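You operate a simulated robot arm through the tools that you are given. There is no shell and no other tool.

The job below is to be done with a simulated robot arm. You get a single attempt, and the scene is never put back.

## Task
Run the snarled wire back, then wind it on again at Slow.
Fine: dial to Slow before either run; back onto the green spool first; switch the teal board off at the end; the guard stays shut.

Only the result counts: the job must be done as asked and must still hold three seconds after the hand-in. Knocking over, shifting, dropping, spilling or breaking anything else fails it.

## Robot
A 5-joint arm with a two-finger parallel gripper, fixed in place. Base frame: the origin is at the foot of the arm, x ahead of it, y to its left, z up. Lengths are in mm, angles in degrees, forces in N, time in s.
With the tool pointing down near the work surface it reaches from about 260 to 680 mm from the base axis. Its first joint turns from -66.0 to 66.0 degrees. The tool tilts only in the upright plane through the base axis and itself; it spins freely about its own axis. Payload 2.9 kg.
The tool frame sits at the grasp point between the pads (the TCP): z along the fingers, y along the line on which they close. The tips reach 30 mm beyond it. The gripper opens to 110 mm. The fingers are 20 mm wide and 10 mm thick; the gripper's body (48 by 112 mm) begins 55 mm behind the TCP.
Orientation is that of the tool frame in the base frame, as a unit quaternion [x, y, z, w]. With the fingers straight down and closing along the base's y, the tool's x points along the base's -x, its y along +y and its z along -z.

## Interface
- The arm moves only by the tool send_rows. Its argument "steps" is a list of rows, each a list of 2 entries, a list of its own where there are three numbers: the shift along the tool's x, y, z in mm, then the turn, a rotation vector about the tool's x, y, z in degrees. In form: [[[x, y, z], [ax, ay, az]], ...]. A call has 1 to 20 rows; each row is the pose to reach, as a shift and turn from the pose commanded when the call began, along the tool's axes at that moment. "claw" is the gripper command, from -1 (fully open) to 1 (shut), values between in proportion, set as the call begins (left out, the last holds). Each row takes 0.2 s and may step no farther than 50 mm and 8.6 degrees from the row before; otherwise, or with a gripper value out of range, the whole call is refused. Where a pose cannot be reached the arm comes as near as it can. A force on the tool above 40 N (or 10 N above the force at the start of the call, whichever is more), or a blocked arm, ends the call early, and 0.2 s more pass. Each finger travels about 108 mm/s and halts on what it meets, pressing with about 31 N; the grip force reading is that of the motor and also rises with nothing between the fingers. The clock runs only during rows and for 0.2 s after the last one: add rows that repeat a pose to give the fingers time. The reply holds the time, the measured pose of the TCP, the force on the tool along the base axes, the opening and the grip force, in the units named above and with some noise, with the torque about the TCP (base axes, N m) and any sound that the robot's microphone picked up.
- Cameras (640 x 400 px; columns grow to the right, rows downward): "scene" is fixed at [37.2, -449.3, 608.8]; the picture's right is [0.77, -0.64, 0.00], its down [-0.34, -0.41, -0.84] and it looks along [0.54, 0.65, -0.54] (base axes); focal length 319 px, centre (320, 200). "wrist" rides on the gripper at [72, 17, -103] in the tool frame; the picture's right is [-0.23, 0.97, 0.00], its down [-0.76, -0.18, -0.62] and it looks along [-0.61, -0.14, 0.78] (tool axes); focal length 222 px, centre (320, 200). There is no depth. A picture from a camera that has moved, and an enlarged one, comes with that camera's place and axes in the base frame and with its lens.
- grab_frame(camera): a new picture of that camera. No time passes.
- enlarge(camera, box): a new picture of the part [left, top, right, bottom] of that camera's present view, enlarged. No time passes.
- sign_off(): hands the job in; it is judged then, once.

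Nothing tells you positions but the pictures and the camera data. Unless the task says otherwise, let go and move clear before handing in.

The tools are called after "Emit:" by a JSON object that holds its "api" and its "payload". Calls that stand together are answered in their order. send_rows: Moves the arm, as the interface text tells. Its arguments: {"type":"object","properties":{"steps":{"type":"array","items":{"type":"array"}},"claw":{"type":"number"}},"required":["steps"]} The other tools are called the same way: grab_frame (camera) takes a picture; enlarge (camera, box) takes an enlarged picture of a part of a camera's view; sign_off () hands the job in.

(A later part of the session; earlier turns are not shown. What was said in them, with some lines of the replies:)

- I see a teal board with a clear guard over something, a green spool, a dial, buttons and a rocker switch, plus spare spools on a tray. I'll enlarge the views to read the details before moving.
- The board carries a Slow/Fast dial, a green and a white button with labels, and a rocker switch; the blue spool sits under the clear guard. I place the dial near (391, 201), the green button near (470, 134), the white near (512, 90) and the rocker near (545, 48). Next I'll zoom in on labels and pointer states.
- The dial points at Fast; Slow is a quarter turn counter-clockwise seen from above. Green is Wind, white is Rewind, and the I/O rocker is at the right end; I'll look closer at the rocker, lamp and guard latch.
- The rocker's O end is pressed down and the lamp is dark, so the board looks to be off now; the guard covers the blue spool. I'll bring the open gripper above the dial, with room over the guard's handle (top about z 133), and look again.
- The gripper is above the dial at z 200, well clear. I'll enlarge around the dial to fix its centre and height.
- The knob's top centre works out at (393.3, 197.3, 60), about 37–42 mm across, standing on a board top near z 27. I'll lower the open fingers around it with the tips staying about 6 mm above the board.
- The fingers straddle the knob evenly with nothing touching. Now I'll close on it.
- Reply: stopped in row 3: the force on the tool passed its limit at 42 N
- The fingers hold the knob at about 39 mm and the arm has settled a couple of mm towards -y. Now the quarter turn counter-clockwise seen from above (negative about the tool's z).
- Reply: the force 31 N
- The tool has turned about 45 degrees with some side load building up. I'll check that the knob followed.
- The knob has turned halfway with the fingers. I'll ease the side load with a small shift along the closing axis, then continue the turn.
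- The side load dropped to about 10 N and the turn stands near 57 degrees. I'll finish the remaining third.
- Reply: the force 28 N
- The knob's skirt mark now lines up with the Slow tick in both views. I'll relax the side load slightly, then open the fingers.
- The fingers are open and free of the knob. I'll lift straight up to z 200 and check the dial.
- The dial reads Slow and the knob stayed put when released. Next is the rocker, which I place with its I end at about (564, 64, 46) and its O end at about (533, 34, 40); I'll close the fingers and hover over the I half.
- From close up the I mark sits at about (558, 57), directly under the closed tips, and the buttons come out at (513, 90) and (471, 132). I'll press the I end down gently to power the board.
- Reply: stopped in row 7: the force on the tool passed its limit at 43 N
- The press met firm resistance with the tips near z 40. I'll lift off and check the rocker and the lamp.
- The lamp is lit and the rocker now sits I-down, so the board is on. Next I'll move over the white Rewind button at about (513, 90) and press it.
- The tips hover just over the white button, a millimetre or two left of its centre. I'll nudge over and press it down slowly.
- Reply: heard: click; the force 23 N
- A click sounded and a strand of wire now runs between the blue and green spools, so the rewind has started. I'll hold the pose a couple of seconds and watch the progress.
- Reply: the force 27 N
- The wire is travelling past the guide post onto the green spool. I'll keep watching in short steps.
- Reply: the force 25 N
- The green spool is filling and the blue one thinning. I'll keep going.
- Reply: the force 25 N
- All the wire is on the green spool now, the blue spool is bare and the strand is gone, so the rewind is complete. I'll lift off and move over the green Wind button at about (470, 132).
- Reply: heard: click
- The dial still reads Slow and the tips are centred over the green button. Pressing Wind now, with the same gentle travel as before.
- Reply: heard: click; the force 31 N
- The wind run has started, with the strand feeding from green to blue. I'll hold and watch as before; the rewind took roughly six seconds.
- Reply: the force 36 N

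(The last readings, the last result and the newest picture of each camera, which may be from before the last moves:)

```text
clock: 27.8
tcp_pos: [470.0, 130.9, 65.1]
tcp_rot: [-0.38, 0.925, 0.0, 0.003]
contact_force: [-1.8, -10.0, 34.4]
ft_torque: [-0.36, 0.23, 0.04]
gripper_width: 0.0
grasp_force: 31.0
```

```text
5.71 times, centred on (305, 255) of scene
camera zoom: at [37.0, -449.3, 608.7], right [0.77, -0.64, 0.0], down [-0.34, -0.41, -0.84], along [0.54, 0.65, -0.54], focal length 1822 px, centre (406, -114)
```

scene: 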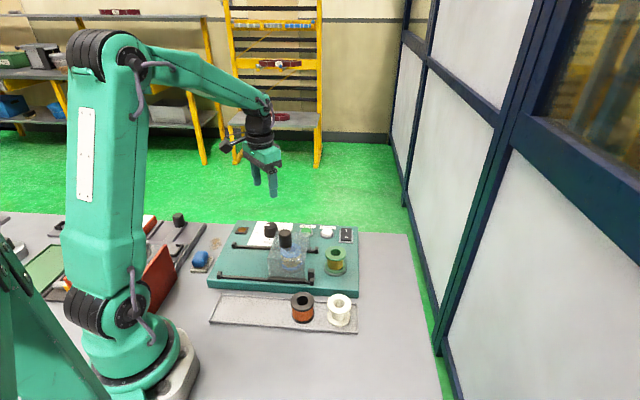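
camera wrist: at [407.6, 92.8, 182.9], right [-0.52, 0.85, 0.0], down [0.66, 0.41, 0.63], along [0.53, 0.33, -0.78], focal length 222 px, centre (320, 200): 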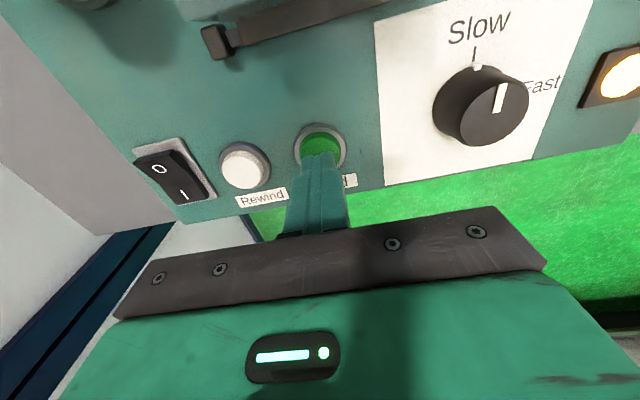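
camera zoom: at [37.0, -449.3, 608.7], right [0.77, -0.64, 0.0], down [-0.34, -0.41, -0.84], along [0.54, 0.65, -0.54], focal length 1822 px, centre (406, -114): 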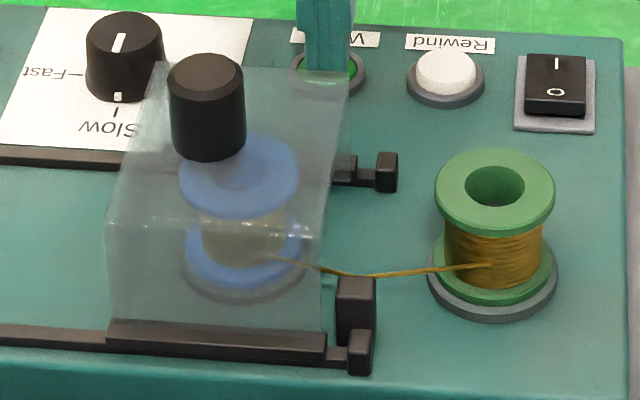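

The wire is going on evenly this time. I'll keep holding and watching.

Emit:
{"api": "send_rows", "payload": {"steps": [[[0, 0, 0], [0, 0, 0]], [[0, 0, 0], [0, 0, 0]], [[0, 0, 0], [0, 0, 0]], [[0, 0, 0], [0, 0, 0]], [[0, 0, 0], [0, 0, 0]], [[0, 0, 0], [0, 0, 0]], [[0, 0, 0], [0, 0, 0]], [[0, 0, 0], [0, 0, 0]], [[0, 0, 0], [0, 0, 0]], [[0, 0, 0], [0, 0, 0]]]}}

Emit:
{"api": "enlarge", "payload": {"camera": "scene", "box": [260, 220, 350, 290]}}

```text
clock: 30.0
tcp_pos: [471.3, 131.2, 66.1]
tcp_rot: [-0.381, 0.925, -0.001, 0.003]
contact_force: [-1.0, -5.2, 32.5]
ft_torque: [-0.25, 0.15, 0.01]
gripper_width: 0.0
grasp_force: 31.0
```

```text
5.71 times, centred on (305, 255) of scene
camera zoom: at [37.0, -449.3, 608.7], right [0.77, -0.64, 0.0], down [-0.34, -0.41, -0.84], along [0.54, 0.65, -0.54], focal length 1822 px, centre (406, -114)
```

zoom: 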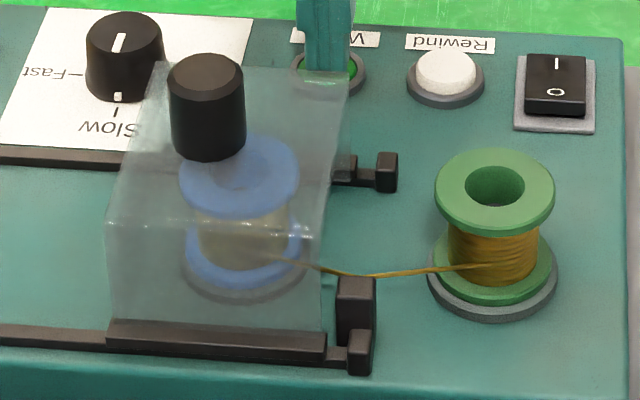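

The run is still going, with the blue spool filling. I'll watch on in short steps.

Emit:
{"api": "send_rows", "payload": {"steps": [[[0, 0, 0], [0, 0, 0]], [[0, 0, 0], [0, 0, 0]], [[0, 0, 0], [0, 0, 0]], [[0, 0, 0], [0, 0, 0]], [[0, 0, 0], [0, 0, 0]]]}}

Emit:
{"api": "enlarge", "payload": {"camera": "scene", "box": [260, 220, 350, 290]}}

```text
clock: 31.2
tcp_pos: [471.8, 131.8, 66.4]
tcp_rot: [-0.38, 0.925, 0.0, 0.002]
contact_force: [-1.3, -3.1, 31.8]
ft_torque: [-0.15, 0.15, 0.02]
gripper_width: 0.1
grasp_force: 31.2
```

```text
5.71 times, centred on (305, 255) of scene
camera zoom: at [37.0, -449.3, 608.7], right [0.77, -0.64, 0.0], down [-0.34, -0.41, -0.84], along [0.54, 0.65, -0.54], focal length 1822 px, centre (406, -114)
```

zoom: 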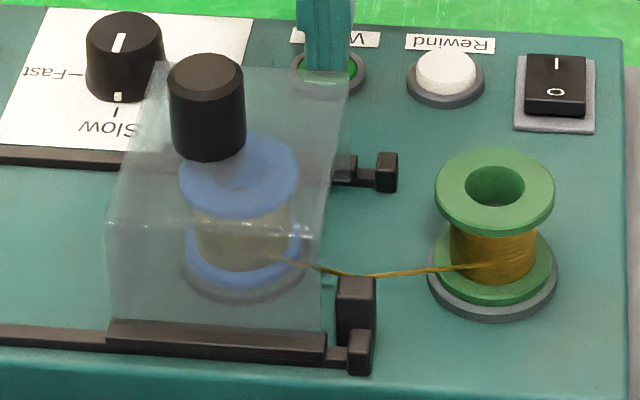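

The strand is still running and the green spool keeps shrinking. I'll continue.

Emit:
{"api": "send_rows", "payload": {"steps": [[[0, 0, 0], [0, 0, 0]], [[0, 0, 0], [0, 0, 0]], [[0, 0, 0], [0, 0, 0]], [[0, 0, 0], [0, 0, 0]], [[0, 0, 0], [0, 0, 0]], [[0, 0, 0], [0, 0, 0]], [[0, 0, 0], [0, 0, 0]], [[0, 0, 0], [0, 0, 0]]]}}

Emit:
{"api": "enlarge", "payload": {"camera": "scene", "box": [260, 220, 350, 290]}}

```text
clock: 33.0
tcp_pos: [470.2, 131.3, 65.8]
tcp_rot: [-0.38, 0.925, 0.0, 0.003]
contact_force: [-1.8, -0.8, 32.2]
ft_torque: [-0.1, 0.19, 0.0]
gripper_width: 0.0
grasp_force: 30.8
```

```text
5.71 times, centred on (305, 255) of scene
camera zoom: at [37.0, -449.3, 608.7], right [0.77, -0.64, 0.0], down [-0.34, -0.41, -0.84], along [0.54, 0.65, -0.54], focal length 1822 px, centre (406, -114)
```

zoom: 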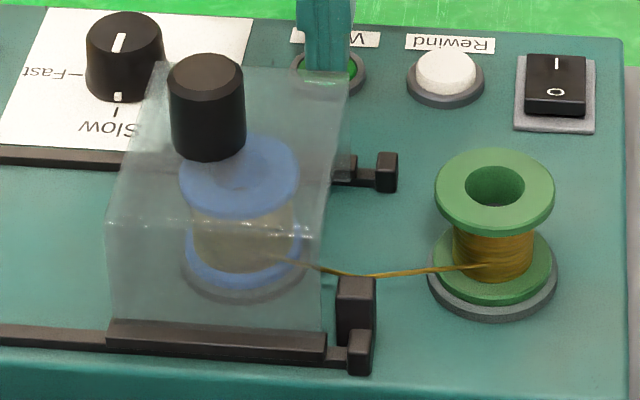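

Still running, and the green spool is now a little thinner than at the start. I'll wait for the run to end by itself, as the rewind did.

Emit:
{"api": "send_rows", "payload": {"steps": [[[0, 0, 0], [0, 0, 0]], [[0, 0, 0], [0, 0, 0]], [[0, 0, 0], [0, 0, 0]], [[0, 0, 0], [0, 0, 0]], [[0, 0, 0], [0, 0, 0]], [[0, 0, 0], [0, 0, 0]], [[0, 0, 0], [0, 0, 0]], [[0, 0, 0], [0, 0, 0]]]}}

Emit:
{"api": "enlarge", "payload": {"camera": "scene", "box": [260, 220, 350, 290]}}

```text
clock: 34.8
tcp_pos: [471.4, 132.1, 66.4]
tcp_rot: [-0.38, 0.925, -0.001, 0.003]
contact_force: [-3.0, 2.0, 32.1]
ft_torque: [0.01, 0.2, 0.02]
gripper_width: 0.0
grasp_force: 31.1
```

```text
5.71 times, centred on (305, 255) of scene
camera zoom: at [37.0, -449.3, 608.7], right [0.77, -0.64, 0.0], down [-0.34, -0.41, -0.84], along [0.54, 0.65, -0.54], focal length 1822 px, centre (406, -114)
```

zoom: 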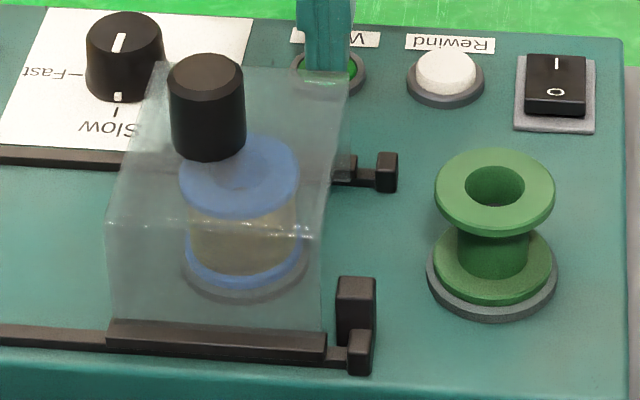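

The wind run is done: the wire sits neatly on the blue spool, the green spool is bare and the strand is gone. I'll lift off and move over the rocker's O half at about (539.5, 40).

Emit:
{"api": "send_rows", "payload": {"steps": [[[0, 0, -30], [0, 0, 0]], [[0, 0, -65], [0, 0, 0]], [[5, -38, -75], [0, 0, 0]], [[10, -76, -75], [0, 0, 0]], [[15.6, -113.4, -75], [0, 0, 0]], [[15.6, -113.4, -75], [0, 0, 0]]]}}

Emit:
{"api": "grab_frame", "payload": {"camera": "wrist"}}

Emit:
{"api": "enlarge", "payload": {"camera": "scene", "box": [210, 170, 370, 310]}}

```text
clock: 36.2
tcp_pos: [539.4, 40.8, 139.3]
tcp_rot: [-0.381, 0.925, -0.001, 0.001]
contact_force: [1.0, -0.3, -1.2]
ft_torque: [0.0, 0.03, 0.03]
gripper_width: 0.0
grasp_force: 30.9
```

```text
taken
camera wrist: at [476.8, 2.6, 242.7], right [-0.52, 0.85, 0.0], down [0.66, 0.41, 0.63], along [0.53, 0.33, -0.78], focal length 222 px, centre (320, 200)
```

wrist: 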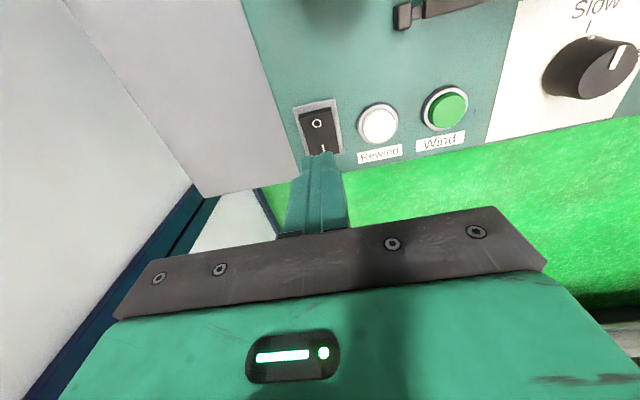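

```text
2.86 times, centred on (290, 240) of scene
camera zoom: at [37.2, -449.3, 608.8], right [0.77, -0.64, 0.0], down [-0.34, -0.41, -0.84], along [0.54, 0.65, -0.54], focal length 911 px, centre (406, 86)
```

zoom: 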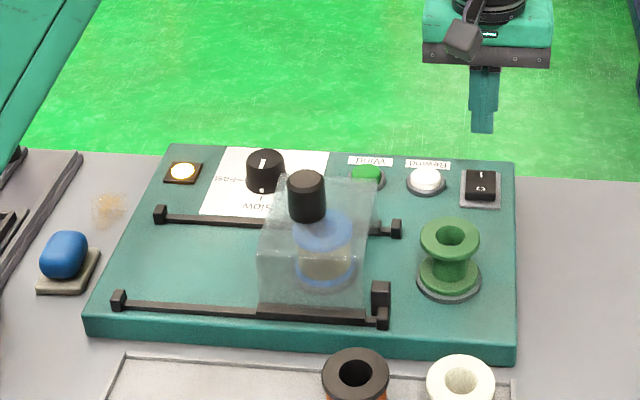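

The tips are over the O mark, the lamp is still lit and the dial still at Slow. Pressing the O end down now.

Emit:
{"api": "send_rows", "payload": {"steps": [[[0, 0, 35], [0, 0, 0]], [[0, 0, 56], [0, 0, 0]], [[0, 0, 62], [0, 0, 0]], [[0, 0, 65], [0, 0, 0]], [[0, 0, 68], [0, 0, 0]], [[0, 0, 70], [0, 0, 0]], [[0, 0, 71], [0, 0, 0]]]}}

Emit:
{"api": "send_rows", "payload": {"steps": [[[0, 0, -40], [0, 0, 0]], [[0, 0, -80], [0, 0, 0]], [[0, 0, -120], [0, 0, 0]], [[0, 0, -120], [0, 0, 0]]]}}

Emit:
{"api": "enlarge", "payload": {"camera": "scene", "box": [335, 222, 361, 248]}}

Emit:
{"api": "enlarge", "payload": {"camera": "scene", "box": [210, 210, 370, 340]}}

```text
clock: 37.8
tcp_pos: [539.1, 41.1, 73.5]
tcp_rot: [-0.38, 0.925, -0.001, 0.003]
contact_force: [-1.6, -1.7, 4.8]
ft_torque: [0.0, 0.08, 0.03]
gripper_width: 0.0
grasp_force: 31.1
stopped in row 7: the force on the tool passed its limit at 44 N (the readings are from after the stop); the commanded pose is now the measured one
```

```text
clock: 38.8
tcp_pos: [538.7, 41.8, 192.8]
tcp_rot: [-0.38, 0.925, -0.001, 0.002]
contact_force: [0.4, 0.1, 0.4]
ft_torque: [-0.01, 0.0, -0.02]
gripper_width: 0.0
grasp_force: 31.2
```

```text
15.38 times, centred on (348, 235) of scene
camera zoom: at [37.2, -449.3, 608.8], right [0.77, -0.64, 0.0], down [-0.34, -0.41, -0.84], along [0.54, 0.65, -0.54], focal length 4905 px, centre (-111, -338)
```

zoom: 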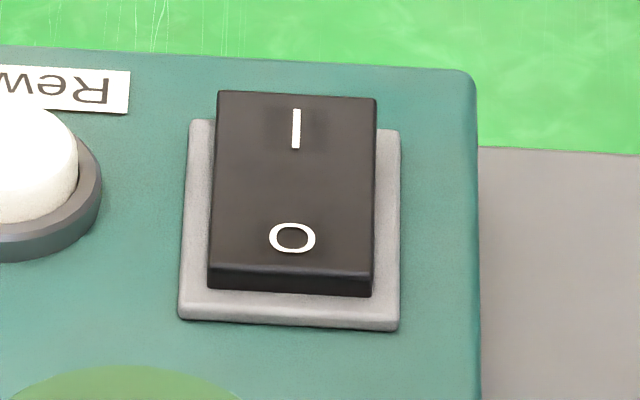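

```text
3.08 times, centred on (290, 275) of scene
camera zoom: at [37.2, -449.3, 608.8], right [0.77, -0.64, 0.0], down [-0.34, -0.41, -0.84], along [0.54, 0.65, -0.54], focal length 981 px, centre (412, -31)
```

zoom: 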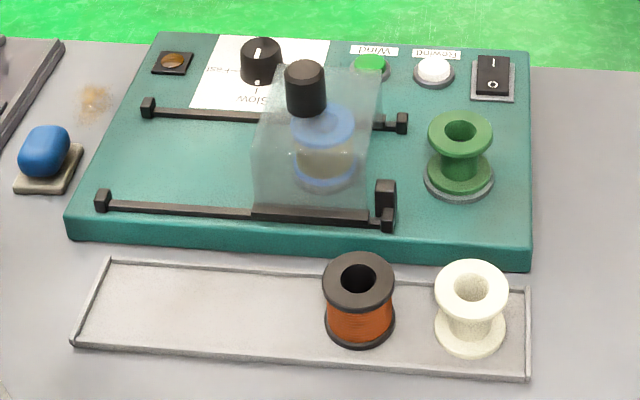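

The rocker is back O-down and the lamp is dark. One last close look at the blue spool, guard and dial before handing in.

Emit:
{"api": "enlarge", "payload": {"camera": "scene", "box": [265, 230, 335, 295]}}

Emit:
{"api": "enlarge", "payload": {"camera": "scene", "box": [225, 210, 300, 270]}}

```text
6.15 times, centred on (300, 262) of scene
camera zoom: at [37.2, -449.3, 608.8], right [0.77, -0.64, 0.0], down [-0.34, -0.41, -0.84], along [0.54, 0.65, -0.54], focal length 1962 px, centre (443, -185)
```

zoom: 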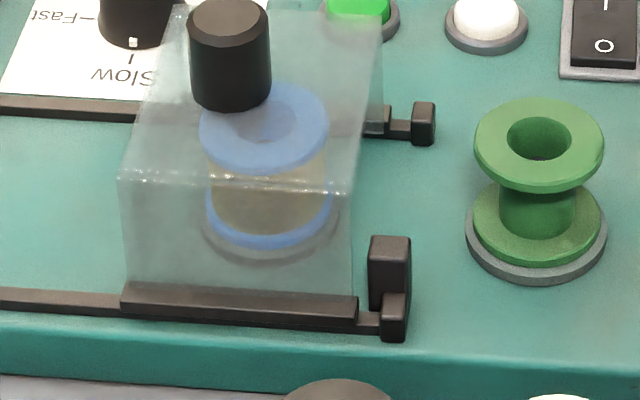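

```text
6.67 times, centred on (262, 240) of scene
camera zoom: at [37.2, -449.3, 608.8], right [0.77, -0.64, 0.0], down [-0.34, -0.41, -0.84], along [0.54, 0.65, -0.54], focal length 2126 px, centre (703, -67)
```

zoom: 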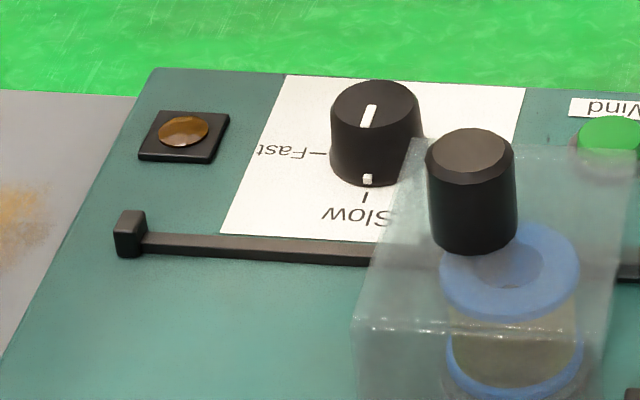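

The wire lies evenly on the blue spool and the green spool is bare. The dial is at Slow, the guard hasn't moved, the board is off and the arm is clear, so I'm handing in.

Emit:
{"api": "sign_off", "payload": {}}

```text
The job is handed in.
```

The snarled wire was run back onto the green spool, then wound onto the blue spool again at Slow, and the job is handed in.

- **Dial:** I turned it from Fast to Slow before either run, and it was still at Slow at the end.
- **Power:** the teal board was off at the start, so I switched it on after setting the dial.
- **Rewind:** all the wire went back onto the green spool, leaving the blue spool bare.
- **Wind:** the wire now lies evenly on the blue spool and the green spool is empty. That includes the wire already on the green spool at the start, because I let the run finish by itself.
- **Finish:** the board is switched off and its lamp is dark. The guard stayed shut, the arm is clear, and nothing else on the board or tray looked moved.
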